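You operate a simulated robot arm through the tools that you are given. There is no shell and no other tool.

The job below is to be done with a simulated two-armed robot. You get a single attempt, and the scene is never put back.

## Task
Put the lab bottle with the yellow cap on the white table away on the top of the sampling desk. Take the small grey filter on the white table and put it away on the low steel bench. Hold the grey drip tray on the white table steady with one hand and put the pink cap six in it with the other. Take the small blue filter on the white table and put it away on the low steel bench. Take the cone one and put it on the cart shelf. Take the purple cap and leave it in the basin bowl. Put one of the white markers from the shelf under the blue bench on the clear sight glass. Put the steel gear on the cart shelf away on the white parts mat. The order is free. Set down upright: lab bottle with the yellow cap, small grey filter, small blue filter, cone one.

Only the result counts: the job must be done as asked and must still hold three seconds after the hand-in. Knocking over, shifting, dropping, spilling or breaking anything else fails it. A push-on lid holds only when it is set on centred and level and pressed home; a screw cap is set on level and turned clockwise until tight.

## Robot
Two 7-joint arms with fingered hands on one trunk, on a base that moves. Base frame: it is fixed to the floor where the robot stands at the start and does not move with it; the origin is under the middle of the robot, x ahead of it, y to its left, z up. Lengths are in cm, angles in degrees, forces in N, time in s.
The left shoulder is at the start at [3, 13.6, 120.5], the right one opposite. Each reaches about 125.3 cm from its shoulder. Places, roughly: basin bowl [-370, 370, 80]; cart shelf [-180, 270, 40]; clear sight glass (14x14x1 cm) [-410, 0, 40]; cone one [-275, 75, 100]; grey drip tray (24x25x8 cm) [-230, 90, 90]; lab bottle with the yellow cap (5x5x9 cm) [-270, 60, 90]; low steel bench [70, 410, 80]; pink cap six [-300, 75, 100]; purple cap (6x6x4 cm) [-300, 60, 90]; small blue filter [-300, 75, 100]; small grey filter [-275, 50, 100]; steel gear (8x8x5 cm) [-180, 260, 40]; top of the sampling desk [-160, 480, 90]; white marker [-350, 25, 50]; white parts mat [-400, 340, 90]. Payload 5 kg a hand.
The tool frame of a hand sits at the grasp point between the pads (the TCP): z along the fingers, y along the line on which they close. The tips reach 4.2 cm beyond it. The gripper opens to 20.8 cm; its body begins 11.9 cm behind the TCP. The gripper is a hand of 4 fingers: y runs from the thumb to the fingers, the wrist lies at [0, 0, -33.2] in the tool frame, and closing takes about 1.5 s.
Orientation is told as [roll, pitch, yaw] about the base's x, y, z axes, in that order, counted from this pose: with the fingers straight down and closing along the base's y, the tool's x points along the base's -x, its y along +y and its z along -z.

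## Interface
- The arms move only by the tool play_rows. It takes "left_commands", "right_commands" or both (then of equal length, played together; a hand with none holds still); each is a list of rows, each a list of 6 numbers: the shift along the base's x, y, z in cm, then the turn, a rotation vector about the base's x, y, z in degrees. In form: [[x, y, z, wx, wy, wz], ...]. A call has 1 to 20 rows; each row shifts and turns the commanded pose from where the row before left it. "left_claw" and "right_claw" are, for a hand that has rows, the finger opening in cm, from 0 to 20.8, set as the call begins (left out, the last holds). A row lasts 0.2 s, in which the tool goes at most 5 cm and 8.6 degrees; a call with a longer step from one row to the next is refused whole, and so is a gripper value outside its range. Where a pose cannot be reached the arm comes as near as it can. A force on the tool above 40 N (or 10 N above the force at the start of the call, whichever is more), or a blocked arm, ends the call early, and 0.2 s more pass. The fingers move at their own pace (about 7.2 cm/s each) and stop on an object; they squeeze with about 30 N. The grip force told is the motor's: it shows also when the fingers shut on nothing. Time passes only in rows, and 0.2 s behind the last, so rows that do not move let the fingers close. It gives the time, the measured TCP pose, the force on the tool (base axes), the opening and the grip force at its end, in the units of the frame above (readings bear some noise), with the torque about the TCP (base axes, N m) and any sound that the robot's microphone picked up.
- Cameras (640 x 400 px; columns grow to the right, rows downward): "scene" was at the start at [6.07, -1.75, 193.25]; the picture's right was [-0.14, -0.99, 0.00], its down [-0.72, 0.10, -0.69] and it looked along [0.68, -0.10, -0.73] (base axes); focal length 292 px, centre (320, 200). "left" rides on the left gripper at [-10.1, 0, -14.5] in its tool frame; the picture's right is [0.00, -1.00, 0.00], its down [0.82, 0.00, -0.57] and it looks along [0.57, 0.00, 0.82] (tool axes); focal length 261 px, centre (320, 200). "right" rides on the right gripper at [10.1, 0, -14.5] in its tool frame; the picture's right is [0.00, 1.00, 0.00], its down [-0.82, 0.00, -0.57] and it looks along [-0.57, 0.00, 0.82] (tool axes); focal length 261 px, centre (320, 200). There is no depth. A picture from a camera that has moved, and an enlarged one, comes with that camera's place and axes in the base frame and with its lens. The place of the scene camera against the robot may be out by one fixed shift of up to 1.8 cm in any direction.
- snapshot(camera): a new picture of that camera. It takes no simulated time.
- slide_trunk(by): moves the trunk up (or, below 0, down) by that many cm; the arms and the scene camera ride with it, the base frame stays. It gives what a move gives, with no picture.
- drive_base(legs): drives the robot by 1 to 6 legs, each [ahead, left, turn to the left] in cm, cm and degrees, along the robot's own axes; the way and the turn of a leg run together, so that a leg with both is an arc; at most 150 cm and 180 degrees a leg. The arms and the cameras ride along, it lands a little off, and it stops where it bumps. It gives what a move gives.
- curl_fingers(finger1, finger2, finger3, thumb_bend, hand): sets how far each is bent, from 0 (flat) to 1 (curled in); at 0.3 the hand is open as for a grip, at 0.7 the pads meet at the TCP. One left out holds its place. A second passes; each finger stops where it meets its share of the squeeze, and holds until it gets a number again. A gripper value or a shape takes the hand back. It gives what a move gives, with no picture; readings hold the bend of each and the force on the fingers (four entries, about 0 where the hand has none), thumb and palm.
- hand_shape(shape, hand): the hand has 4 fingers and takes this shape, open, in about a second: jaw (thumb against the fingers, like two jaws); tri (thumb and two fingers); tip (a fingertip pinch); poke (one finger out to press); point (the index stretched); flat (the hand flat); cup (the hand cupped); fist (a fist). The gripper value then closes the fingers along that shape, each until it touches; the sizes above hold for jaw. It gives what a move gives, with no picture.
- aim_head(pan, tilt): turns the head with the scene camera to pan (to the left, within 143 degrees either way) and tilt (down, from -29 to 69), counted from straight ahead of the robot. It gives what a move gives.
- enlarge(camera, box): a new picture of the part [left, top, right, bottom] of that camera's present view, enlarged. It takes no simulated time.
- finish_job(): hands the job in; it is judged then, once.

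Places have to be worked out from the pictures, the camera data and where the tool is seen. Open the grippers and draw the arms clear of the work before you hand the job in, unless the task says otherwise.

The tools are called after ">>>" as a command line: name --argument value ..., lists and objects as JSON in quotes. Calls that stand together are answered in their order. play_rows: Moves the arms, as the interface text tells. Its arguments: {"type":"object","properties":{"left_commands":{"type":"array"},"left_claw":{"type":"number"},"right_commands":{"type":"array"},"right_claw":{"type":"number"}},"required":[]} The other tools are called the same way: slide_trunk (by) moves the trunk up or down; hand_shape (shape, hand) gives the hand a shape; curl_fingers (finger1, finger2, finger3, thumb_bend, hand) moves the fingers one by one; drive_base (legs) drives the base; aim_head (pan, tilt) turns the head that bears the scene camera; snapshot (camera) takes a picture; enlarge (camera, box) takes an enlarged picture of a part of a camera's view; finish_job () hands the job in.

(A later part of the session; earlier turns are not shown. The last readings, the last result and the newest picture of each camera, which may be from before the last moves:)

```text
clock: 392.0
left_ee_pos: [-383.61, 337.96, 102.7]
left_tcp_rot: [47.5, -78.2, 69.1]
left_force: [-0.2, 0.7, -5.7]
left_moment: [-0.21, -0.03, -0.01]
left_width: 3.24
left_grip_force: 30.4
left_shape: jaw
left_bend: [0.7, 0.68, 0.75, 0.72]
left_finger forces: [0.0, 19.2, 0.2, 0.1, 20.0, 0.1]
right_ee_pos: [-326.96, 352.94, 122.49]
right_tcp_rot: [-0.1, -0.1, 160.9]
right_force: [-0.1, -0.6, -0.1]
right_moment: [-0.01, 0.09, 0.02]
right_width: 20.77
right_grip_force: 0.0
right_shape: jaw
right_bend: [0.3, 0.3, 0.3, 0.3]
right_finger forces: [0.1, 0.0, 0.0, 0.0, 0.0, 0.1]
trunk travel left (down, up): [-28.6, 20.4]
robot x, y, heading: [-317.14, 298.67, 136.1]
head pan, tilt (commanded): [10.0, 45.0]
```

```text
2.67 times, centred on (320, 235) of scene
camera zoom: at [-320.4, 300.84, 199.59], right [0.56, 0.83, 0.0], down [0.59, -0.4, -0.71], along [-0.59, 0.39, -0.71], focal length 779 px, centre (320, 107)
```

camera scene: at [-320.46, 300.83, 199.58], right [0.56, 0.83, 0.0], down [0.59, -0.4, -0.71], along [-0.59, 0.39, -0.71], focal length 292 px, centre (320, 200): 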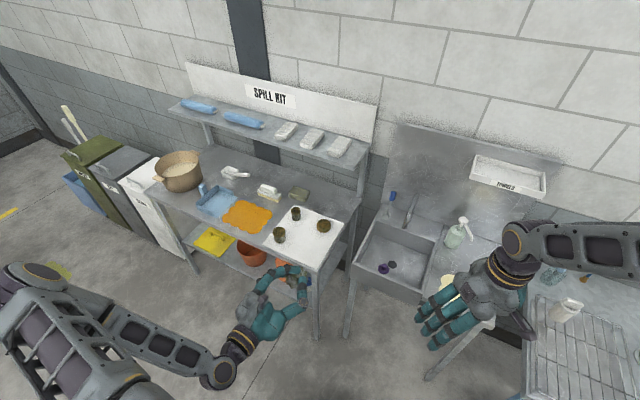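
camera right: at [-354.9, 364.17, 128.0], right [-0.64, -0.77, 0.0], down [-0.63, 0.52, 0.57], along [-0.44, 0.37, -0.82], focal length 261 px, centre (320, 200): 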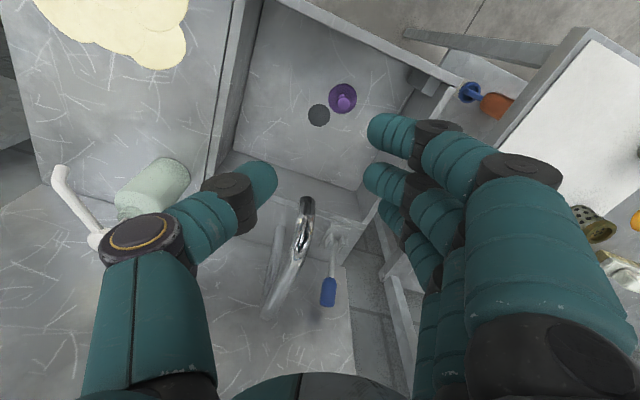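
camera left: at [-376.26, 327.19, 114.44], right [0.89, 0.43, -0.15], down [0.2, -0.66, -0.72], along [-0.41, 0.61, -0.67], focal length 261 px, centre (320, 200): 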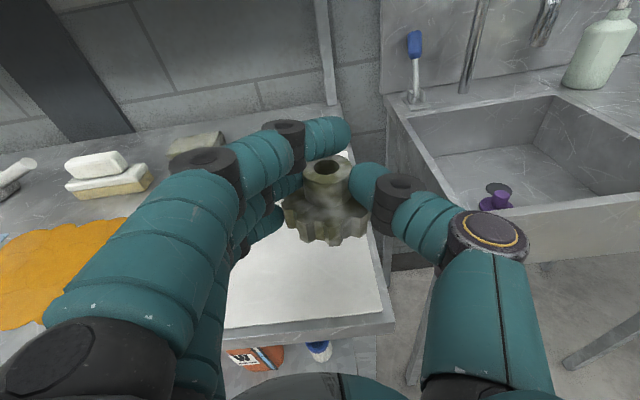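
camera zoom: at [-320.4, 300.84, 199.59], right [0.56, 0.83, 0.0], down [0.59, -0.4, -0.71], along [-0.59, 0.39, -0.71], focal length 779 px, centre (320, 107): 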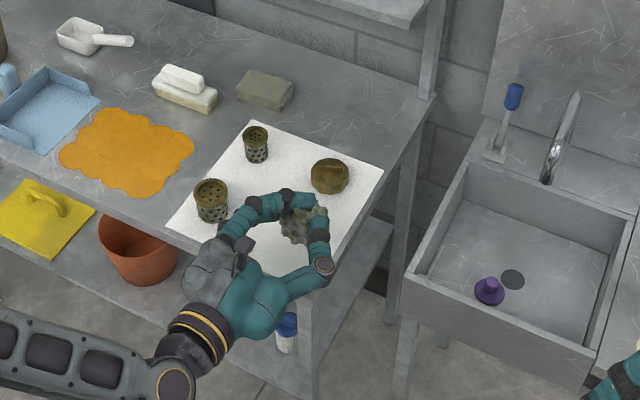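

>>> play_rows --left_commands '[[0, 0, -2, 0, 0, 0], [0, 0, -2, 0, 0, 0], [0, 0, -1.5, 0, 0, 0], [0, 0, -0.8, 0, 0, 0], [0, 0, 0, 0, 0, 0]]'

>>> enlarge --camera "scene" --box '[260, 190, 380, 280]'

```text
clock: 393.2
left_ee_pos: [-383.66, 337.91, 96.16]
left_tcp_rot: [47.4, -78.2, 69.3]
left_force: [-0.2, -0.1, -6.5]
left_moment: [-0.22, -0.08, 0.03]
left_width: 3.24
left_grip_force: 30.0
left_shape: jaw
left_bend: [0.7, 0.68, 0.75, 0.72]
left_finger forces: [0.1, 19.1, 0.2, 0.0, 20.1, 0.0]
right_ee_pos: [-327.02, 352.9, 122.44]
right_tcp_rot: [-0.1, -0.1, 161.0]
right_force: [-0.3, -0.7, 0.3]
right_moment: [0.03, 0.0, 0.01]
right_width: 20.78
right_grip_force: 0.1
right_shape: jaw
right_bend: [0.3, 0.3, 0.3, 0.3]
right_finger forces: [0.0, 0.0, 0.0, 0.0, 0.0, 0.0]
trunk travel left (down, up): [-28.6, 20.4]
robot x, y, heading: [-316.9, 298.97, 135.9]
head pan, tilt (commanded): [10.0, 45.0]
```

```text
4.44 times, centred on (320, 235) of scene
camera zoom: at [-320.46, 300.83, 199.58], right [0.56, 0.83, 0.0], down [0.59, -0.4, -0.71], along [-0.59, 0.39, -0.71], focal length 1299 px, centre (320, 44)
```

zoom: 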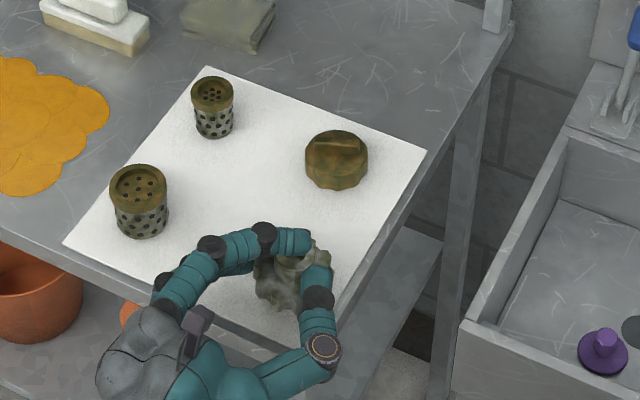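

Gear is over the mat about 5.4 cm from its right edge. I shift 1 cm inward and lower until contact.

>>> play_rows --left_commands '[[-0.9, -0.4, 0, 0, 0, 0], [0, 0, -0.5, 0, 0, 0], [0, 0, -0.5, 0, 0, 0], [0, 0, -0.4, 0, 0, 0], [0, 0, 0, 0, 0, 0]]'

```text
clock: 394.4
left_ee_pos: [-384.74, 337.64, 94.93]
left_tcp_rot: [47.3, -78.2, 69.2]
left_force: [0.6, -1.1, -5.3]
left_moment: [-0.15, -0.07, 0.03]
left_width: 3.24
left_grip_force: 30.1
left_shape: jaw
left_bend: [0.7, 0.68, 0.75, 0.72]
left_finger forces: [0.0, 19.2, 0.2, 0.1, 20.2, 0.1]
right_ee_pos: [-326.95, 352.88, 122.43]
right_tcp_rot: [-0.1, -0.1, 160.9]
right_force: [-0.2, -0.3, 0.2]
right_moment: [-0.02, 0.02, -0.02]
right_width: 20.76
right_grip_force: 0.1
right_shape: jaw
right_bend: [0.3, 0.3, 0.3, 0.3]
right_finger forces: [0.0, 0.1, 0.1, 0.0, 0.0, 0.1]
trunk travel left (down, up): [-28.6, 20.4]
robot x, y, heading: [-316.97, 298.95, 135.7]
head pan, tilt (commanded): [10.0, 45.0]
```

>>> play_rows --left_commands '[[0, 0, -0.4, 0, 0, 0], [0, 0, -0.4, 0, 0, 0], [0, 0, 0, 0, 0, 0]]'

```text
clock: 395.2
left_ee_pos: [-384.66, 337.59, 93.92]
left_tcp_rot: [47.3, -78.3, 69.3]
left_force: [-0.1, 0.9, -6.0]
left_moment: [-0.2, -0.09, -0.01]
left_width: 3.25
left_grip_force: 29.9
left_shape: jaw
left_bend: [0.7, 0.68, 0.75, 0.72]
left_finger forces: [0.0, 19.3, 0.2, 0.0, 20.2, 0.0]
right_ee_pos: [-326.94, 352.92, 122.47]
right_tcp_rot: [-0.1, 0.0, 161.0]
right_force: [-0.5, -0.9, 1.2]
right_moment: [0.04, 0.02, -0.03]
right_width: 20.78
right_grip_force: 0.0
right_shape: jaw
right_bend: [0.3, 0.3, 0.3, 0.3]
right_finger forces: [0.0, 0.1, 0.1, 0.1, 0.0, 0.0]
trunk travel left (down, up): [-28.6, 20.4]
robot x, y, heading: [-316.72, 298.88, 136.1]
head pan, tilt (commanded): [10.0, 45.0]
```

>>> play_rows --left_commands '[[0, 0, -0.4, 0, 0, 0], [0, 0, -0.4, 0, 0, 0], [0, 0, -0.3, 0, 0, 0], [0, 0, 0, 0, 0, 0]]'

>>> enlarge --camera "scene" --box '[260, 190, 380, 280]'

```text
clock: 396.2
left_ee_pos: [-384.67, 337.55, 92.95]
left_tcp_rot: [47.5, -78.3, 69.1]
left_force: [-0.2, -0.3, -1.5]
left_moment: [-0.06, -0.12, -0.03]
left_width: 3.23
left_grip_force: 30.0
left_shape: jaw
left_bend: [0.7, 0.68, 0.75, 0.72]
left_finger forces: [0.1, 19.8, 0.7, 0.0, 20.4, 0.1]
right_ee_pos: [-326.93, 352.98, 122.52]
right_tcp_rot: [-0.1, -0.2, 161.1]
right_force: [0.2, -0.2, -0.6]
right_moment: [0.02, -0.02, -0.04]
right_width: 20.78
right_grip_force: 0.1
right_shape: jaw
right_bend: [0.3, 0.3, 0.3, 0.3]
right_finger forces: [0.0, 0.0, 0.0, 0.0, 0.1, 0.0]
trunk travel left (down, up): [-28.6, 20.4]
robot x, y, heading: [-316.92, 299.43, 136.0]
head pan, tilt (commanded): [10.0, 45.0]
```

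```text
4.44 times, centred on (320, 235) of scene
camera zoom: at [-320.44, 300.81, 199.59], right [0.56, 0.83, 0.0], down [0.59, -0.4, -0.71], along [-0.59, 0.39, -0.71], focal length 1299 px, centre (320, 44)
```

zoom: 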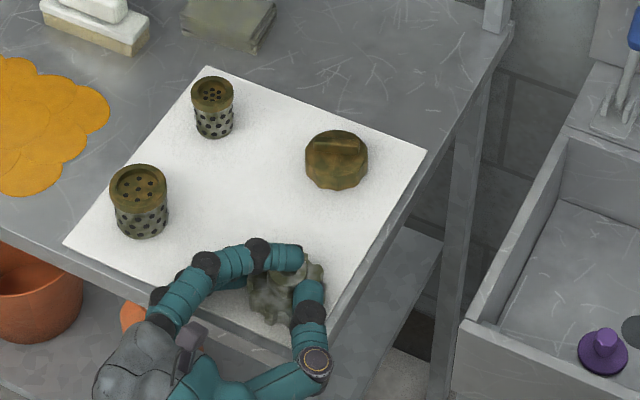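

The gear is taking its weight on the mat. I lower a touch more, open to 6.5 cm and lift the hand straight up.

>>> play_rows --left_commands '[[0, 0, -0.3, 0, 0, 0], [0, 0, 0, 0, 0, 0]]'

>>> play_rows --left_commands '[[0, 0, 0, 0, 0, 0], [0, 0, 0, 0, 0, 0], [0, 0, 0, 0, 0, 0], [0, 0, 0, 0, 0, 0]]' --left_claw 6.5

>>> snapshot --camera "left"

```text
clock: 396.8
left_ee_pos: [-384.56, 337.65, 92.82]
left_tcp_rot: [48.3, -78.4, 68.4]
left_force: [-2.8, 1.2, 11.0]
left_moment: [0.45, -0.15, 0.1]
left_width: 3.2
left_grip_force: 30.1
left_shape: jaw
left_bend: [0.7, 0.68, 0.75, 0.72]
left_finger forces: [0.1, 21.5, 3.3, 0.0, 21.5, 0.0]
right_ee_pos: [-326.96, 352.88, 122.53]
right_tcp_rot: [-0.1, -0.2, 161.0]
right_force: [-0.4, 0.5, 0.3]
right_moment: [-0.03, -0.01, 0.04]
right_width: 20.77
right_grip_force: 0.0
right_shape: jaw
right_bend: [0.3, 0.3, 0.3, 0.3]
right_finger forces: [0.1, 0.0, 0.0, 0.1, 0.0, 0.0]
trunk travel left (down, up): [-28.6, 20.4]
robot x, y, heading: [-316.9, 299.04, 136.2]
head pan, tilt (commanded): [10.0, 45.0]
```

```text
clock: 397.8
left_ee_pos: [-384.6, 337.42, 92.75]
left_tcp_rot: [48.1, -78.2, 68.5]
left_force: [-2.9, -2.8, 19.7]
left_moment: [0.44, 0.09, 0.2]
left_width: 5.96
left_grip_force: 0.1
left_shape: jaw
left_bend: [0.73, 0.73, 0.74, 0.72]
left_finger forces: [0.1, 0.0, 6.8, 0.0, 13.3, 0.0]
right_ee_pos: [-326.86, 352.82, 122.53]
right_tcp_rot: [-0.1, -0.1, 161.0]
right_force: [-0.2, -1.1, 0.8]
right_moment: [0.02, -0.01, -0.01]
right_width: 20.78
right_grip_force: 0.1
right_shape: jaw
right_bend: [0.3, 0.3, 0.3, 0.3]
right_finger forces: [0.1, 0.0, 0.0, 0.0, 0.1, 0.0]
trunk travel left (down, up): [-28.6, 20.4]
robot x, y, heading: [-316.65, 298.92, 136.0]
head pan, tilt (commanded): [10.0, 45.0]
```

```text
taken
camera left: at [-377.29, 326.6, 104.62], right [0.89, 0.43, -0.15], down [0.2, -0.66, -0.73], along [-0.41, 0.62, -0.67], focal length 261 px, centre (320, 200)
```

left: 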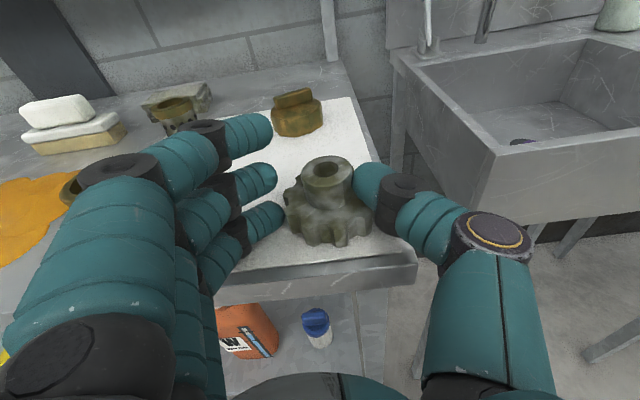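

>>> play_rows --left_commands '[[0, 0, 1, 0, 0, 0], [0, 0, 2, 0, 0, 0], [0, 0, 3, 0, 0, 0], [0, 0, 3, 0, 0, 0], [0, 0, 0, 0, 0, 0]]'

>>> snapshot --camera "left"

>>> enlarge --camera "scene" --box '[260, 190, 380, 280]'

```text
clock: 399.0
left_ee_pos: [-384.74, 337.42, 101.53]
left_tcp_rot: [47.2, -78.1, 69.4]
left_force: [-0.6, -0.3, 0.6]
left_moment: [0.03, -0.01, -0.04]
left_width: 6.44
left_grip_force: 0.0
left_shape: jaw
left_bend: [0.73, 0.73, 0.74, 0.7]
left_finger forces: [0.1, 0.1, 0.1, 0.1, 0.0, 0.0]
right_ee_pos: [-327.04, 352.98, 122.55]
right_tcp_rot: [0.0, 0.0, 161.0]
right_force: [-0.3, 0.8, 0.3]
right_moment: [-0.03, -0.05, -0.02]
right_width: 20.77
right_grip_force: 0.2
right_shape: jaw
right_bend: [0.3, 0.3, 0.3, 0.3]
right_finger forces: [0.1, 0.1, 0.1, 0.0, 0.1, 0.0]
trunk travel left (down, up): [-28.6, 20.4]
robot x, y, heading: [-316.92, 298.51, 136.0]
head pan, tilt (commanded): [10.0, 45.0]
```

```text
taken
camera left: at [-377.32, 326.58, 113.46], right [0.89, 0.43, -0.14], down [0.2, -0.66, -0.72], along [-0.41, 0.61, -0.67], focal length 261 px, centre (320, 200)
```

left: 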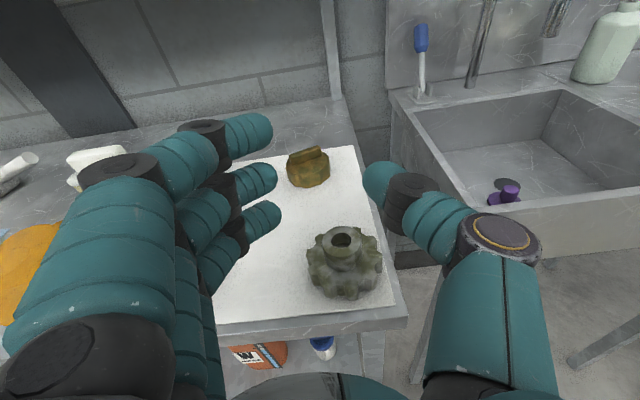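

```text
4.44 times, centred on (320, 235) of scene
camera zoom: at [-320.49, 300.83, 199.58], right [0.56, 0.83, 0.0], down [0.59, -0.4, -0.71], along [-0.59, 0.39, -0.71], focal length 1299 px, centre (320, 44)
```

zoom: 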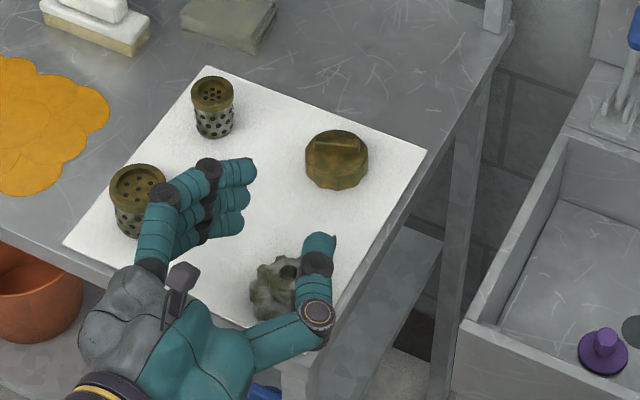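

The gear rests fully on the white mat, about 0.5–1 cm inside its right edge. I lift further and withdraw.

>>> play_rows --left_commands '[[0, 0, 3.5, 0, 0, 0], [0, 0, 3.5, 0, 0, 0], [0, 0, 3, 0, 0, 0], [2.0, -2.3, 0, 0, 0, 0], [2.0, -2.3, 0, 0, 0, 0], [2.0, -2.3, 0, 0, 0, 0], [2.0, -2.3, 0, 0, 0, 0], [2.0, -2.3, 0, 0, 0, 0], [2.0, -2.3, 0, 0, 0, 0], [0, 0, 0, 0, 0, 0]]'

>>> enlarge --camera "scene" --box '[260, 190, 380, 280]'

```text
clock: 401.2
left_ee_pos: [-372.51, 323.72, 111.5]
left_tcp_rot: [47.5, -78.2, 69.2]
left_force: [-0.1, 0.2, 0.1]
left_moment: [0.01, -0.02, -0.01]
left_width: 6.45
left_grip_force: 0.0
left_shape: jaw
left_bend: [0.73, 0.73, 0.74, 0.7]
left_finger forces: [0.0, 0.0, 0.0, 0.0, 0.0, 0.1]
right_ee_pos: [-327.02, 353.0, 122.51]
right_tcp_rot: [0.0, 0.0, 161.0]
right_force: [-0.3, 0.1, -0.3]
right_moment: [-0.06, 0.0, 0.0]
right_width: 20.79
right_grip_force: 0.0
right_shape: jaw
right_bend: [0.3, 0.3, 0.3, 0.3]
right_finger forces: [0.0, 0.0, 0.1, 0.0, 0.0, 0.0]
trunk travel left (down, up): [-28.6, 20.4]
robot x, y, heading: [-317.24, 298.9, 135.9]
head pan, tilt (commanded): [10.0, 45.0]
```

```text
4.44 times, centred on (320, 235) of scene
camera zoom: at [-320.47, 300.93, 199.58], right [0.56, 0.83, 0.0], down [0.59, -0.4, -0.71], along [-0.59, 0.39, -0.71], focal length 1299 px, centre (320, 44)
```

zoom: 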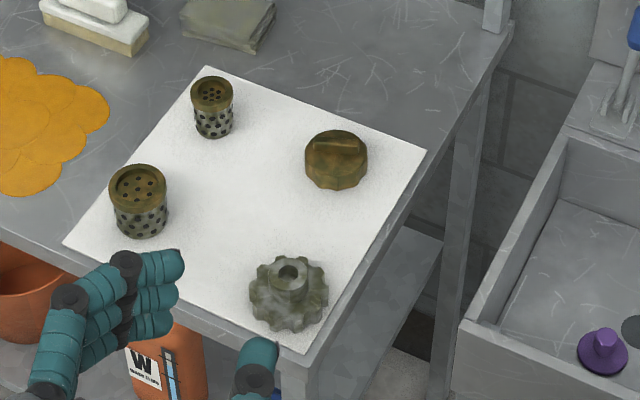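

Gear done. Remaining: marker, two filters and the lab bottle. Next the marker: I back off, turn and drive to the far side of the blue bench.

>>> drive_base --legs '[[-25, 30, 0], [0, 0, 164]]'

>>> aim_head --pan -30 --tilt 30

>>> snapshot --camera "scene"

```text
clock: 410.4
left_ee_pos: [-271.63, 222.73, 111.45]
left_tcp_rot: [47.4, -78.3, -125.0]
left_force: [-0.9, 0.3, -0.1]
left_moment: [0.03, 0.04, 0.0]
left_width: 6.43
left_grip_force: 0.0
left_shape: jaw
left_bend: [0.73, 0.73, 0.74, 0.7]
left_finger forces: [0.0, 0.1, 0.0, 0.0, 0.1, 0.0]
right_ee_pos: [-322.95, 205.44, 122.61]
right_tcp_rot: [-0.2, -0.2, -33.1]
right_force: [0.7, 1.1, 0.0]
right_moment: [0.04, 0.0, 0.0]
right_width: 20.77
right_grip_force: 0.1
right_shape: jaw
right_bend: [0.3, 0.3, 0.3, 0.3]
right_finger forces: [0.1, 0.0, 0.0, 0.0, 0.0, 0.1]
trunk travel left (down, up): [-28.6, 20.4]
robot x, y, heading: [-319.11, 259.65, -57.7]
head pan, tilt (commanded): [10.0, 45.0]
```

```text
clock: 411.4
left_ee_pos: [-271.57, 222.84, 111.66]
left_tcp_rot: [47.4, -78.3, -124.8]
left_force: [-0.4, 0.3, -0.8]
left_moment: [0.02, 0.04, 0.0]
left_width: 6.43
left_grip_force: 0.1
left_shape: jaw
left_bend: [0.73, 0.73, 0.74, 0.7]
left_finger forces: [0.0, 0.0, 0.0, 0.0, 0.1, 0.1]
right_ee_pos: [-322.99, 205.53, 122.48]
right_tcp_rot: [-0.1, 0.0, -33.1]
right_force: [-0.7, -0.2, 0.3]
right_moment: [0.0, 0.01, 0.0]
right_width: 20.78
right_grip_force: 0.1
right_shape: jaw
right_bend: [0.3, 0.3, 0.3, 0.3]
right_finger forces: [0.0, 0.0, 0.0, 0.1, 0.0, 0.0]
trunk travel left (down, up): [-28.6, 20.4]
robot x, y, heading: [-319.55, 260.44, -58.0]
head pan, tilt (commanded): [-30.0, 30.0]
```

```text
taken
camera scene: at [-319.73, 253.06, 201.84], right [-1.0, -0.04, 0.0], down [-0.02, 0.5, -0.87], along [0.03, -0.87, -0.5], focal length 292 px, centre (320, 200)
```

scene: 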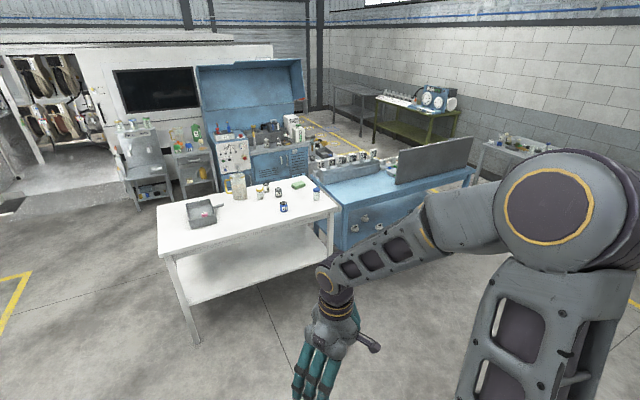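

>>> drive_base --legs '[[43, -81, -1], [43, -81, -1]]'

>>> aim_head --pan 0 --tilt 35

>>> slide_trunk --by -20

>>> snapshot --camera "scene"

>>> snapshot --camera "left"

```text
clock: 420.6
left_ee_pos: [-365.05, 63.48, 111.58]
left_tcp_rot: [47.3, -78.2, -126.4]
left_force: [0.0, -1.1, -0.6]
left_moment: [0.03, -0.01, 0.03]
left_width: 6.44
left_grip_force: 0.1
left_shape: jaw
left_bend: [0.73, 0.73, 0.74, 0.7]
left_finger forces: [0.1, 0.0, 0.0, 0.1, 0.1, 0.0]
right_ee_pos: [-416.81, 47.72, 122.48]
right_tcp_rot: [-0.1, -0.2, -34.7]
right_force: [0.8, -0.4, -0.1]
right_moment: [0.02, -0.01, -0.03]
right_width: 20.77
right_grip_force: 0.1
right_shape: jaw
right_bend: [0.3, 0.3, 0.3, 0.3]
right_finger forces: [0.0, 0.0, 0.0, 0.0, 0.0, 0.0]
trunk travel left (down, up): [-28.6, 20.4]
robot x, y, heading: [-411.57, 102.43, -59.7]
head pan, tilt (commanded): [-30.0, 30.0]
```

```text
clock: 421.6
left_ee_pos: [-365.11, 63.65, 111.46]
left_tcp_rot: [47.4, -78.3, -126.5]
left_force: [-0.3, 0.3, 0.0]
left_moment: [-0.03, 0.01, 0.0]
left_width: 6.43
left_grip_force: 0.0
left_shape: jaw
left_bend: [0.73, 0.73, 0.74, 0.7]
left_finger forces: [0.0, 0.1, 0.0, 0.1, 0.0, 0.0]
right_ee_pos: [-416.88, 47.78, 122.41]
right_tcp_rot: [-0.1, -0.2, -34.7]
right_force: [0.0, 0.3, 0.6]
right_moment: [0.0, -0.02, 0.0]
right_width: 20.78
right_grip_force: 0.1
right_shape: jaw
right_bend: [0.3, 0.3, 0.3, 0.3]
right_finger forces: [0.0, 0.1, 0.1, 0.1, 0.0, 0.0]
trunk travel left (down, up): [-28.6, 20.4]
robot x, y, heading: [-411.61, 102.48, -59.6]
head pan, tilt (commanded): [0.0, 35.0]
```

```text
clock: 423.8
left_ee_pos: [-365.05, 63.69, 91.52]
left_tcp_rot: [47.4, -78.3, -126.5]
left_force: [1.2, 1.0, 0.4]
left_moment: [0.0, 0.0, 0.0]
left_width: 6.44
left_grip_force: 0.0
left_shape: jaw
left_bend: [0.73, 0.73, 0.74, 0.7]
left_finger forces: [0.1, 0.0, 0.1, 0.0, 0.0, 0.0]
right_ee_pos: [-416.87, 47.85, 102.51]
right_tcp_rot: [-0.1, -0.1, -34.7]
right_force: [-0.5, 0.6, -0.6]
right_moment: [-0.03, -0.04, -0.04]
right_width: 20.76
right_grip_force: 0.0
right_shape: jaw
right_bend: [0.3, 0.3, 0.3, 0.3]
right_finger forces: [0.1, 0.0, 0.0, 0.1, 0.0, 0.1]
trunk travel left (down, up): [-8.6, 40.4]
robot x, y, heading: [-411.83, 102.32, -59.8]
head pan, tilt (commanded): [0.0, 35.0]
```

```text
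taken
camera scene: at [-407.91, 96.82, 181.09], right [-0.86, -0.51, 0.0], down [-0.29, 0.5, -0.82], along [0.41, -0.71, -0.57], focal length 292 px, centre (320, 200)
```

scene: 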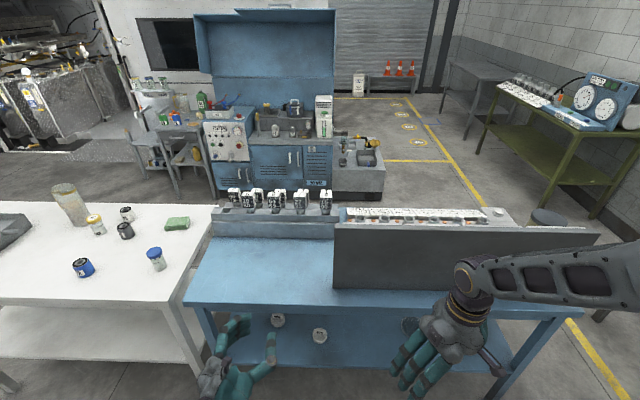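

```text
taken
camera left: at [-369.03, 76.09, 103.43], right [-0.97, -0.18, -0.15], down [-0.02, 0.69, -0.73], along [0.23, -0.7, -0.67], focal length 261 px, centre (320, 200)
```

left: 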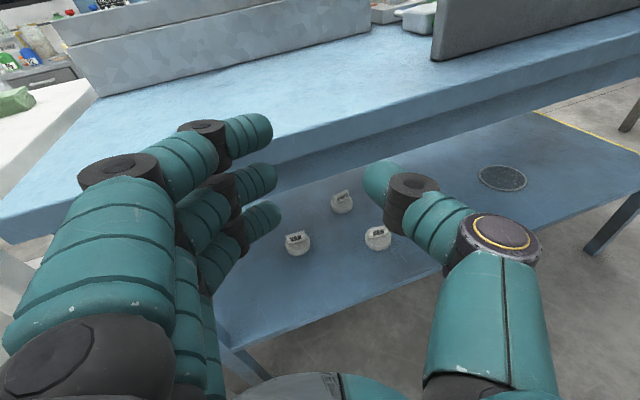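

The left camera sees the bench shelf with three white markers and the round sight glass. I enlarge it.

>>> enlarge --camera "left" --box '[260, 160, 420, 260]'

>>> enlarge --camera "left" --box '[440, 130, 600, 230]'

>>> enlarge --camera "scene" --box '[200, 280, 520, 400]'

```text
4.00 times, centred on (340, 210) of left
camera zoom: at [-369.03, 76.09, 103.43], right [-0.97, -0.18, -0.15], down [-0.02, 0.69, -0.73], along [0.23, -0.7, -0.67], focal length 1043 px, centre (240, 160)
```

zoom: 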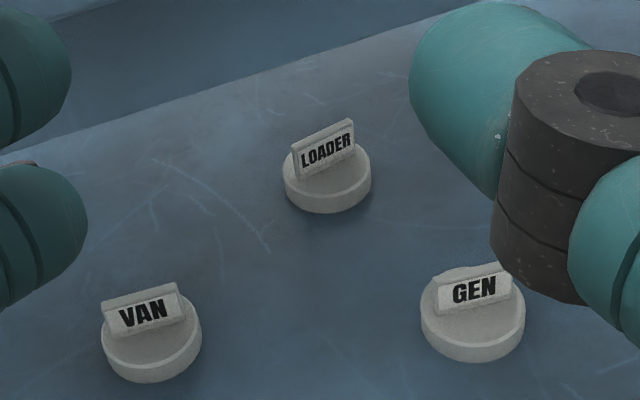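

```text
4.00 times, centred on (520, 180) of left
camera zoom: at [-369.03, 76.09, 103.43], right [-0.97, -0.18, -0.15], down [-0.02, 0.69, -0.73], along [0.23, -0.7, -0.67], focal length 1043 px, centre (-480, 280)
```

zoom: 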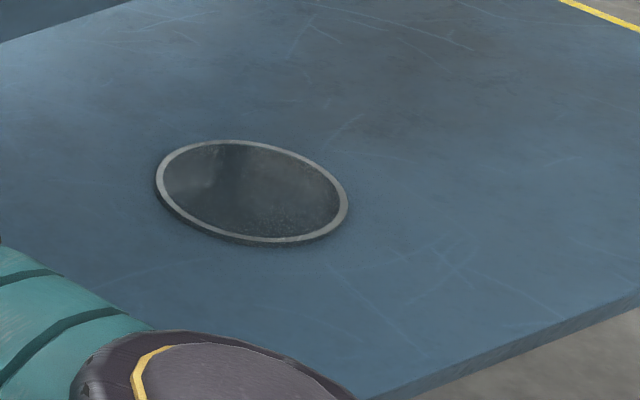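

```text
2.00 times, centred on (360, 340) of scene
camera zoom: at [-407.91, 96.82, 181.09], right [-0.86, -0.51, 0.0], down [-0.29, 0.5, -0.82], along [0.41, -0.71, -0.57], focal length 585 px, centre (240, -80)
```

zoom: 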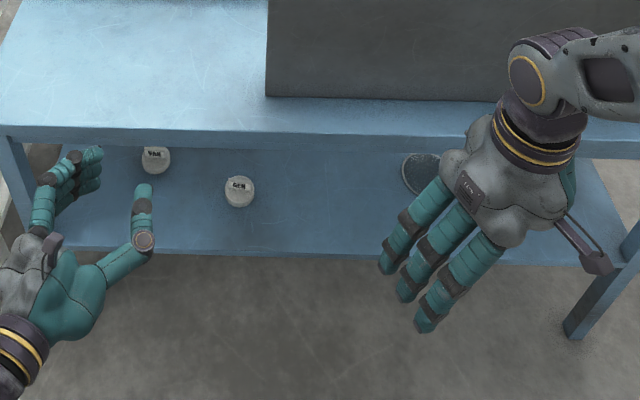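

I'll take the marker "GEN" by its upright tab (about 5 cm wide), centre about (-368.3, 27). I lower the left hand in front of the bench, then pitch it 45° down toward the marker.

>>> play_rows --left_commands '[[0, 0, -3.7, 0, 0, 0], [0, 0, -3.7, 0, 0, 0], [0, 0, -3.7, 0, 0, 0], [0, 0, -3.7, 0, 0, 0], [0, 0, -3.7, 0, 0, 0], [0, 0, -3.7, 0, 0, 0], [0, 0, -3.7, 0, 0, 0], [0, 0, -3.6, 0, 0, 0], [0, 0, 0, 0, 0, 0]]' --left_claw 9

>>> play_rows --left_commands '[[-1.32, -2.87, 0, 0, 0, 5.5], [-1.32, -2.87, 0, 0, 0, 5.5], [-1.32, -2.87, 0, 6.84, 2.83, 0], [-1.32, -2.87, 0, 6.84, 2.83, 0], [-1.32, -2.87, 0, 6.84, 2.83, 0], [-1.32, -2.87, 0, 6.84, 2.83, 0], [-1.32, -2.87, 0, 6.84, 2.83, 0], [0, 0, 0, 0, 0, 0]]'

>>> snapshot --camera "left"

>>> snapshot --camera "scene"

```text
clock: 425.8
left_ee_pos: [-365.28, 63.58, 62.08]
left_tcp_rot: [47.3, -78.4, -126.6]
left_force: [-0.8, -0.1, 0.6]
left_moment: [0.0, 0.02, -0.01]
left_width: 8.93
left_grip_force: 0.0
left_shape: jaw
left_bend: [0.73, 0.73, 0.73, 0.7]
left_finger forces: [0.1, 0.1, 0.1, 0.0, 0.1, 0.0]
right_ee_pos: [-416.82, 47.93, 102.49]
right_tcp_rot: [-0.1, 0.0, -34.8]
right_force: [0.0, 0.7, -1.3]
right_moment: [-0.01, 0.01, 0.01]
right_width: 20.79
right_grip_force: 0.0
right_shape: jaw
right_bend: [0.3, 0.3, 0.3, 0.3]
right_finger forces: [0.0, 0.0, 0.1, 0.0, 0.0, 0.0]
trunk travel left (down, up): [-8.6, 40.4]
robot x, y, heading: [-411.88, 102.56, -59.7]
head pan, tilt (commanded): [0.0, 35.0]
```

```text
clock: 427.6
left_ee_pos: [-374.27, 43.59, 61.91]
left_tcp_rot: [8.6, -44.4, -79.7]
left_force: [-1.0, 0.1, 0.5]
left_moment: [-0.01, -0.04, 0.02]
left_width: 8.95
left_grip_force: 0.1
left_shape: jaw
left_bend: [0.73, 0.73, 0.73, 0.7]
left_finger forces: [0.0, 0.0, 0.0, 0.0, 0.1, 0.0]
right_ee_pos: [-416.91, 47.92, 102.43]
right_tcp_rot: [-0.1, -0.2, -34.8]
right_force: [0.4, -0.5, 0.2]
right_moment: [-0.01, 0.0, 0.02]
right_width: 20.77
right_grip_force: 0.1
right_shape: jaw
right_bend: [0.3, 0.3, 0.3, 0.3]
right_finger forces: [0.1, 0.1, 0.1, 0.0, 0.1, 0.0]
trunk travel left (down, up): [-8.6, 40.4]
robot x, y, heading: [-412.03, 102.46, -59.8]
head pan, tilt (commanded): [0.0, 35.0]
```

```text
taken
camera left: at [-376.79, 46.0, 79.25], right [-0.95, -0.28, -0.1], down [-0.26, 0.95, -0.17], along [0.15, -0.13, -0.98], focal length 261 px, centre (320, 200)
```

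left: 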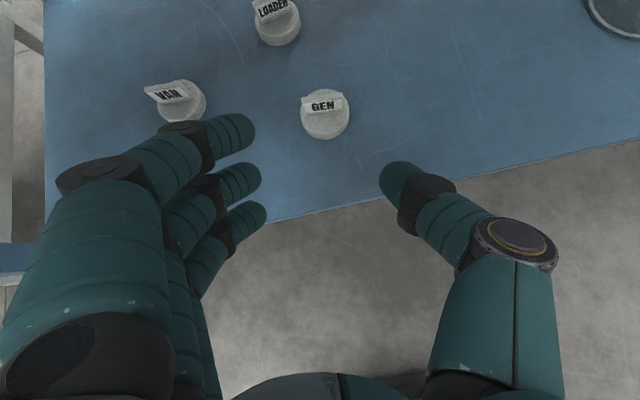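

```text
taken
camera scene: at [-407.86, 96.89, 181.07], right [-0.86, -0.51, 0.0], down [-0.29, 0.49, -0.82], along [0.41, -0.71, -0.57], focal length 292 px, centre (320, 200)
```

scene: 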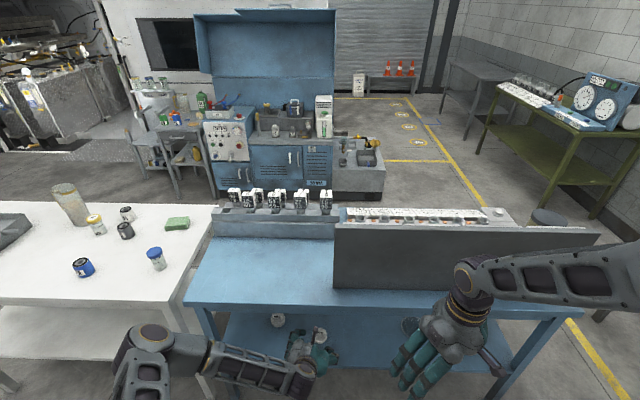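

Orientation is right; the tab centre is at (-368.3, 27.9). I open to 11 cm and move in along the hand's axis, stopping 5 cm short to check.

>>> play_rows --left_commands '[[1.16, -2.66, -2.95, 0, 0, 0], [1.16, -2.66, -2.95, 0, 0, 0], [1.16, -2.66, -2.95, 0, 0, 0], [1.16, -2.66, -2.95, 0, 0, 0], [0, 0, 0, 0, 0, 0]]' --left_claw 11

>>> snapshot --camera "left"

```text
clock: 428.8
left_ee_pos: [-369.56, 33.02, 50.19]
left_tcp_rot: [8.5, -44.4, -79.7]
left_force: [-0.1, 0.1, -0.5]
left_moment: [0.01, 0.0, -0.03]
left_width: 10.93
left_grip_force: 0.0
left_shape: jaw
left_bend: [0.72, 0.72, 0.72, 0.7]
left_finger forces: [0.0, 0.1, 0.0, 0.1, 0.0, 0.1]
right_ee_pos: [-416.9, 47.85, 102.48]
right_tcp_rot: [-0.1, 0.0, -34.8]
right_force: [0.2, 0.2, 0.3]
right_moment: [-0.02, 0.0, 0.0]
right_width: 20.77
right_grip_force: 0.0
right_shape: jaw
right_bend: [0.3, 0.3, 0.3, 0.3]
right_finger forces: [0.1, 0.0, 0.0, 0.0, 0.1, 0.1]
trunk travel left (down, up): [-8.6, 40.4]
robot x, y, heading: [-412.13, 102.43, -59.8]
head pan, tilt (commanded): [0.0, 35.0]
```

```text
taken
camera left: at [-372.21, 35.39, 67.47], right [-0.95, -0.28, -0.1], down [-0.26, 0.95, -0.17], along [0.15, -0.14, -0.98], focal length 261 px, centre (320, 200)
```

left: 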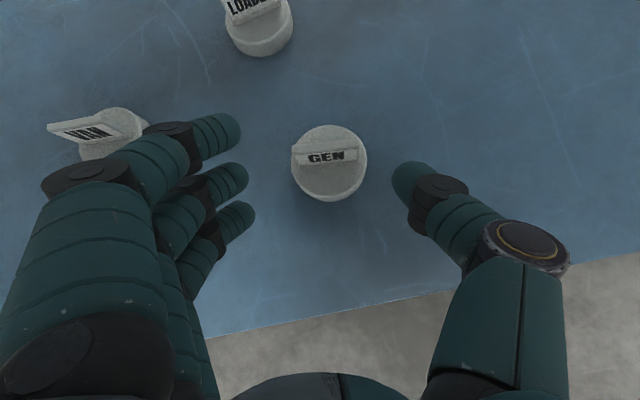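

>>> play_rows --left_commands '[[0.5, -1.0, -1.3, 0, 0, 0], [0.5, -1.0, -1.3, 0, 0, 0], [0.4, -0.8, -0.9, 0, 0, 0], [0, 0, 0, 0, 0, 0]]'

>>> snapshot --camera "left"

```text
clock: 429.8
left_ee_pos: [-367.88, 29.58, 47.21]
left_tcp_rot: [9.2, -45.0, -80.2]
left_force: [-2.4, 2.1, 19.8]
left_moment: [0.61, -1.37, 0.21]
left_width: 10.92
left_grip_force: 0.0
left_shape: jaw
left_bend: [0.72, 0.72, 0.74, 0.7]
left_finger forces: [0.1, 0.0, 20.6, 0.0, 0.1, 0.0]
right_ee_pos: [-416.99, 47.93, 102.59]
right_tcp_rot: [-0.2, 0.0, -34.7]
right_force: [1.2, -1.2, -1.0]
right_moment: [0.03, 0.04, -0.02]
right_width: 20.78
right_grip_force: 0.1
right_shape: jaw
right_bend: [0.3, 0.3, 0.3, 0.3]
right_finger forces: [0.0, 0.1, 0.0, 0.0, 0.0, 0.0]
trunk travel left (down, up): [-8.6, 40.4]
robot x, y, heading: [-412.37, 102.4, -59.8]
head pan, tilt (commanded): [0.0, 35.0]
stopped in row 4 (left hand): the force on the tool passed its limit at 42 N (the readings are from after the stop); the commanded pose is now the measured one
```

```text
taken
camera left: at [-370.62, 32.21, 64.51], right [-0.95, -0.28, -0.11], down [-0.26, 0.95, -0.18], along [0.16, -0.14, -0.98], focal length 261 px, centre (320, 200)
```

left: 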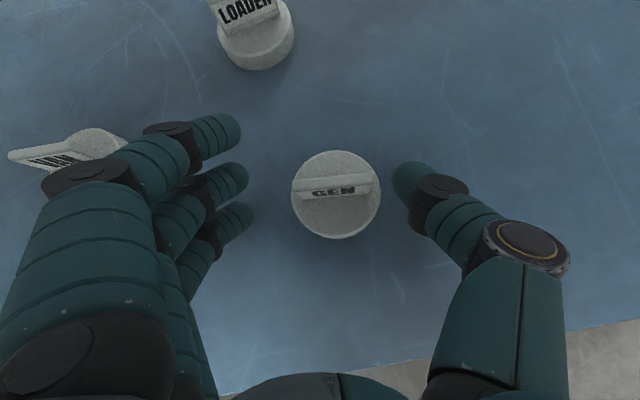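

Finger 3 just reaches the shelf and the tab sits right in the pinch zone. I lift 0.3 cm and close.

>>> play_rows --left_commands '[[0, 0, 0.3, 0, 0, 0], [0, 0, 0, 0, 0, 0]]'

>>> play_rows --left_commands '[[0, 0, 0, 0, 0, 0], [0, 0, 0, 0, 0, 0], [0, 0, 0, 0, 0, 0], [0, 0, 0, 0, 0, 0], [0, 0, 0, 0, 0, 0], [0, 0, 0, 0, 0, 0]]' --left_claw 0

>>> snapshot --camera "left"

```text
clock: 430.4
left_ee_pos: [-368.05, 29.81, 47.38]
left_tcp_rot: [9.0, -44.8, -80.1]
left_force: [0.0, -3.5, 13.9]
left_moment: [0.07, -1.15, -0.24]
left_width: 10.96
left_grip_force: 0.1
left_shape: jaw
left_bend: [0.72, 0.72, 0.73, 0.7]
left_finger forces: [0.0, 0.0, 14.5, 0.1, 0.0, 0.0]
right_ee_pos: [-416.85, 47.9, 102.43]
right_tcp_rot: [-0.1, -0.1, -34.7]
right_force: [-0.9, -0.5, 0.0]
right_moment: [0.03, 0.05, -0.01]
right_width: 20.76
right_grip_force: 0.0
right_shape: jaw
right_bend: [0.3, 0.3, 0.3, 0.3]
right_finger forces: [0.0, 0.0, 0.1, 0.1, 0.0, 0.1]
trunk travel left (down, up): [-8.6, 40.4]
robot x, y, heading: [-412.08, 102.5, -60.0]
head pan, tilt (commanded): [0.0, 35.0]
```

```text
clock: 431.8
left_ee_pos: [-367.72, 29.96, 47.4]
left_tcp_rot: [9.2, -44.8, -80.0]
left_force: [7.3, 0.5, 19.0]
left_moment: [0.41, -1.73, -0.15]
left_width: 2.02
left_grip_force: 30.1
left_shape: jaw
left_bend: [0.7, 0.72, 0.73, 0.72]
left_finger forces: [0.1, 0.0, 20.2, 0.1, 0.0, 0.0]
right_ee_pos: [-416.88, 47.97, 102.37]
right_tcp_rot: [-0.1, -0.3, -34.7]
right_force: [-0.3, -0.3, -1.3]
right_moment: [-0.01, -0.04, 0.01]
right_width: 20.8
right_grip_force: 0.0
right_shape: jaw
right_bend: [0.3, 0.3, 0.3, 0.3]
right_finger forces: [0.0, 0.0, 0.1, 0.0, 0.0, 0.0]
trunk travel left (down, up): [-8.6, 40.4]
robot x, y, heading: [-411.79, 102.86, -59.2]
head pan, tilt (commanded): [0.0, 35.0]
```

```text
taken
camera left: at [-370.49, 32.38, 64.62], right [-0.95, -0.28, -0.11], down [-0.26, 0.95, -0.18], along [0.15, -0.14, -0.98], focal length 261 px, centre (320, 200)
```

left: 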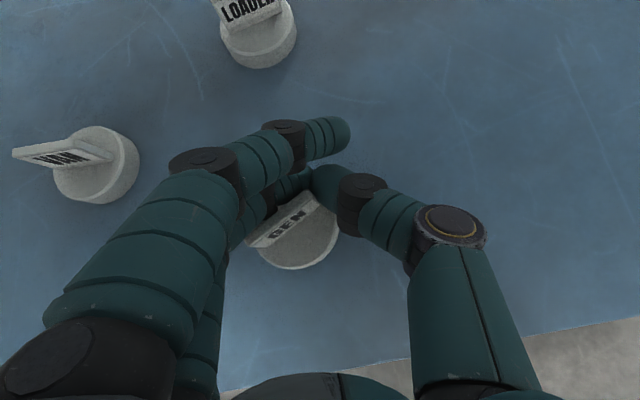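

The fingers slid the marker toward the palm instead of gripping. I'll use that: pull it gently to the shelf's far edge, where a steeper hand can pinch the tab across its thickness.

>>> play_rows --left_commands '[[0, 0, 0.3, 0, 0, 0], [-0.8, 1.45, 0, 0, 0, 0], [-0.8, 1.45, 0, 0, 0, 0], [-0.8, 1.45, 0, 0, 0, 0], [0, 0, 0, 0, 0, 0]]'

>>> snapshot --camera "left"

```text
clock: 433.0
left_ee_pos: [-370.41, 34.26, 47.47]
left_tcp_rot: [8.9, -44.6, -80.0]
left_force: [-0.3, 0.3, 0.2]
left_moment: [-0.02, 0.0, 0.01]
left_width: 1.9
left_grip_force: 29.7
left_shape: jaw
left_bend: [0.7, 0.72, 0.73, 0.72]
left_finger forces: [0.1, 0.1, 9.5, 0.1, 15.8, 0.0]
right_ee_pos: [-416.85, 47.78, 102.58]
right_tcp_rot: [-0.1, -0.1, -34.7]
right_force: [-1.1, 0.3, -0.5]
right_moment: [0.01, 0.01, -0.03]
right_width: 20.77
right_grip_force: 0.0
right_shape: jaw
right_bend: [0.3, 0.3, 0.3, 0.3]
right_finger forces: [0.0, 0.0, 0.0, 0.0, 0.0, 0.0]
trunk travel left (down, up): [-8.6, 40.4]
robot x, y, heading: [-411.84, 102.26, -59.8]
head pan, tilt (commanded): [0.0, 35.0]
```

```text
taken
camera left: at [-372.98, 36.73, 64.83], right [-0.95, -0.28, -0.11], down [-0.26, 0.95, -0.18], along [0.15, -0.14, -0.98], focal length 261 px, centre (320, 200)
```

left: 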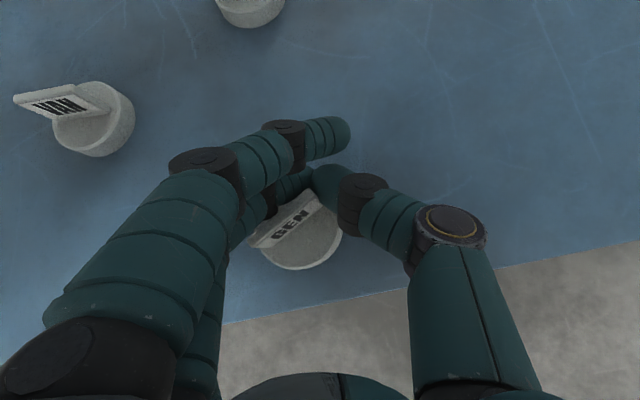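

The marker moved along, and thumb and finger 3 now carry load – it may actually be held. I test with a small lift.

>>> play_rows --left_commands '[[0, 0, 0.8, 0, 0, 0], [0, 0, 0.8, 0, 0, 0], [0, 0, 0, 0, 0, 0]]'

>>> enlarge --camera "left" --box '[180, 120, 420, 300]'

```text
clock: 433.8
left_ee_pos: [-370.42, 34.07, 49.13]
left_tcp_rot: [8.9, -44.8, -79.9]
left_force: [0.1, 0.6, -0.7]
left_moment: [-0.01, 0.03, 0.01]
left_width: 1.87
left_grip_force: 30.5
left_shape: jaw
left_bend: [0.7, 0.72, 0.73, 0.72]
left_finger forces: [0.0, 0.1, 9.5, 0.0, 15.6, 0.0]
right_ee_pos: [-417.02, 47.93, 102.43]
right_tcp_rot: [-0.1, -0.1, -34.7]
right_force: [-0.4, 0.1, -0.1]
right_moment: [-0.03, 0.0, -0.04]
right_width: 20.78
right_grip_force: 0.1
right_shape: jaw
right_bend: [0.3, 0.3, 0.3, 0.3]
right_finger forces: [0.1, 0.0, 0.0, 0.0, 0.0, 0.0]
trunk travel left (down, up): [-8.6, 40.4]
robot x, y, heading: [-412.0, 102.65, -59.7]
head pan, tilt (commanded): [0.0, 35.0]
```

```text
2.22 times, centred on (300, 210) of left
camera zoom: at [-373.11, 36.55, 66.46], right [-0.95, -0.28, -0.11], down [-0.26, 0.95, -0.18], along [0.15, -0.14, -0.98], focal length 579 px, centre (364, 178)
```

zoom: 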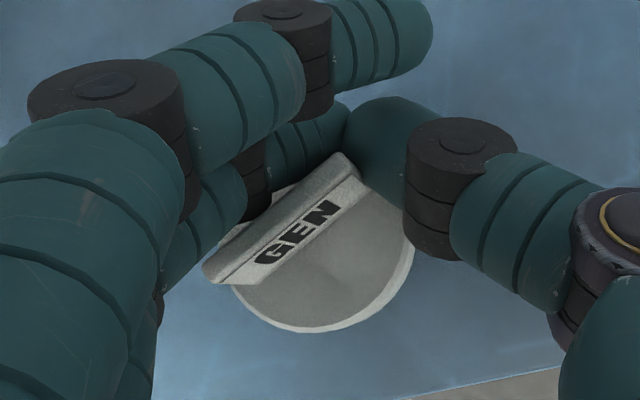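

It rises with the hand: the marker is held between thumb and finger 3. I lift a bit more and verify.

>>> play_rows --left_commands '[[0, 0, 1.5, 0, 0, 0], [0, 0, 1.5, 0, 0, 0], [0, 0, 0, 0, 0, 0]]'

>>> snapshot --camera "left"

>>> enlarge --camera "scene" --box '[200, 280, 440, 400]'

```text
clock: 434.6
left_ee_pos: [-370.61, 34.13, 52.01]
left_tcp_rot: [9.0, -44.7, -80.0]
left_force: [-0.2, -0.9, -0.3]
left_moment: [0.0, 0.04, -0.05]
left_width: 1.9
left_grip_force: 29.8
left_shape: jaw
left_bend: [0.7, 0.72, 0.73, 0.72]
left_finger forces: [0.0, 0.0, 9.4, 0.1, 15.7, 0.0]
right_ee_pos: [-416.94, 47.81, 102.4]
right_tcp_rot: [-0.1, -0.1, -34.7]
right_force: [0.0, 0.9, 0.7]
right_moment: [0.05, -0.01, -0.02]
right_width: 20.79
right_grip_force: 0.0
right_shape: jaw
right_bend: [0.3, 0.3, 0.3, 0.3]
right_finger forces: [0.0, 0.0, 0.1, 0.0, 0.0, 0.0]
trunk travel left (down, up): [-8.6, 40.4]
robot x, y, heading: [-412.31, 102.41, -59.8]
head pan, tilt (commanded): [0.0, 35.0]
```

```text
taken
camera left: at [-373.09, 36.66, 69.35], right [-0.95, -0.28, -0.11], down [-0.26, 0.95, -0.18], along [0.15, -0.14, -0.98], focal length 261 px, centre (320, 200)
```

left: 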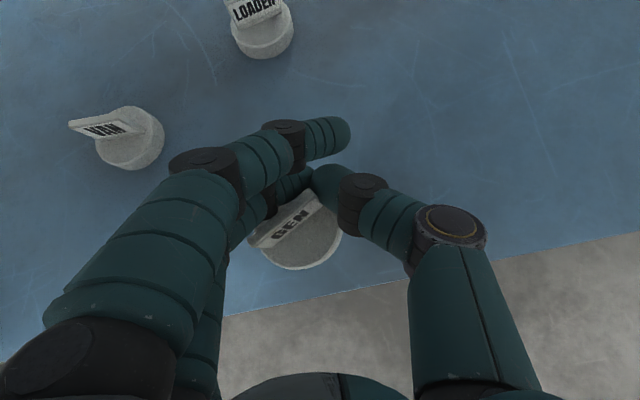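

```text
2.67 times, centred on (320, 340) of scene
camera zoom: at [-407.91, 96.81, 181.06], right [-0.86, -0.51, 0.0], down [-0.29, 0.5, -0.82], along [0.41, -0.71, -0.57], focal length 779 px, centre (320, -173)
```

zoom: 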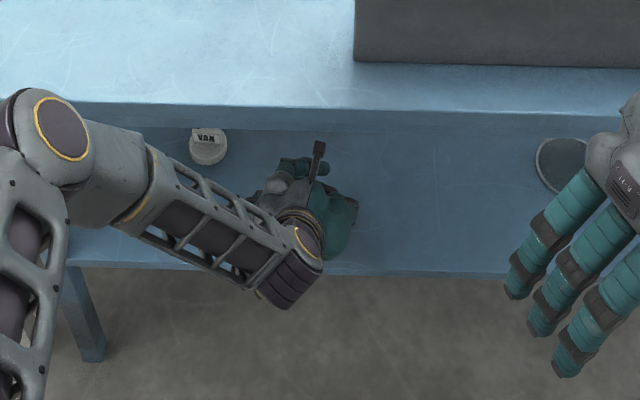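

Marker "GEN" is held. I carry it along the shelf by moving the base 52 cm to the right toward the sight glass.

>>> play_rows --left_commands '[[-0.5, 0.9, 1, 0, 0, 0], [-0.5, 0.9, 1, 0, 0, 0], [0, 0, 0, 0, 0, 0]]'

>>> drive_base --legs '[[0, -52.7, 0]]'

>>> snapshot --camera "left"

>>> snapshot --camera "scene"

```text
clock: 435.4
left_ee_pos: [-371.51, 35.93, 53.98]
left_tcp_rot: [8.9, -44.7, -80.0]
left_force: [0.7, -0.1, 0.3]
left_moment: [-0.03, 0.0, 0.02]
left_width: 1.91
left_grip_force: 30.1
left_shape: jaw
left_bend: [0.7, 0.72, 0.73, 0.72]
left_finger forces: [0.1, 0.0, 9.5, 0.0, 15.7, 0.0]
right_ee_pos: [-416.96, 47.8, 102.48]
right_tcp_rot: [-0.2, 0.0, -34.7]
right_force: [0.1, -1.0, -0.6]
right_moment: [0.0, 0.02, 0.02]
right_width: 20.79
right_grip_force: 0.0
right_shape: jaw
right_bend: [0.3, 0.3, 0.3, 0.3]
right_finger forces: [0.1, 0.1, 0.2, 0.0, 0.1, 0.0]
trunk travel left (down, up): [-8.6, 40.4]
robot x, y, heading: [-412.02, 102.47, -59.9]
head pan, tilt (commanded): [0.0, 35.0]
```

```text
clock: 438.4
left_ee_pos: [-417.18, 9.27, 54.0]
left_tcp_rot: [8.9, -44.8, -80.5]
left_force: [-0.3, 0.2, -1.0]
left_moment: [0.03, -0.03, 0.01]
left_width: 1.92
left_grip_force: 29.9
left_shape: jaw
left_bend: [0.7, 0.72, 0.73, 0.72]
left_finger forces: [0.0, 0.0, 9.5, 0.0, 15.8, 0.1]
right_ee_pos: [-462.73, 21.55, 102.48]
right_tcp_rot: [0.0, -0.2, -35.0]
right_force: [-0.9, -0.2, -0.1]
right_moment: [0.04, -0.09, -0.01]
right_width: 20.79
right_grip_force: 0.0
right_shape: jaw
right_bend: [0.3, 0.3, 0.3, 0.3]
right_finger forces: [0.0, 0.1, 0.1, 0.0, 0.0, 0.1]
trunk travel left (down, up): [-8.6, 40.4]
robot x, y, heading: [-456.96, 76.45, -60.1]
head pan, tilt (commanded): [0.0, 35.0]
```

```text
taken
camera left: at [-419.85, 11.81, 71.33], right [-0.96, -0.27, -0.11], down [-0.25, 0.95, -0.18], along [0.15, -0.14, -0.98], focal length 261 px, centre (320, 200)
```

left: 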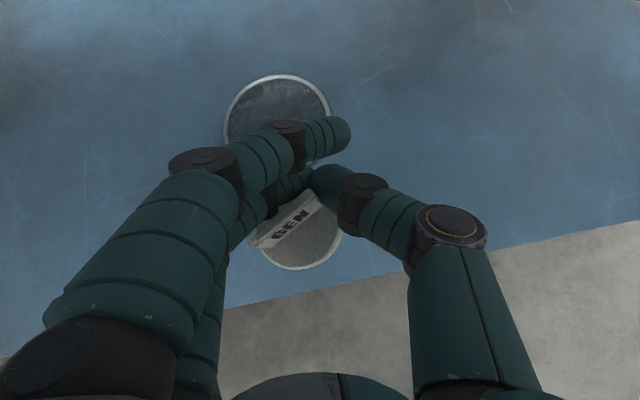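

```text
taken
camera scene: at [-453.35, 70.45, 181.06], right [-0.87, -0.5, 0.0], down [-0.29, 0.5, -0.82], along [0.41, -0.71, -0.57], focal length 292 px, centre (320, 200)
```

scene: 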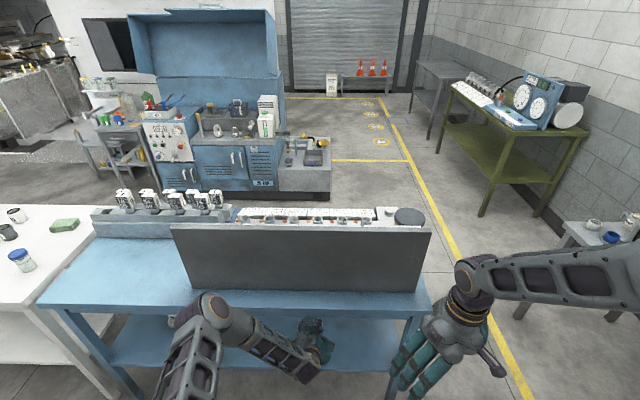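

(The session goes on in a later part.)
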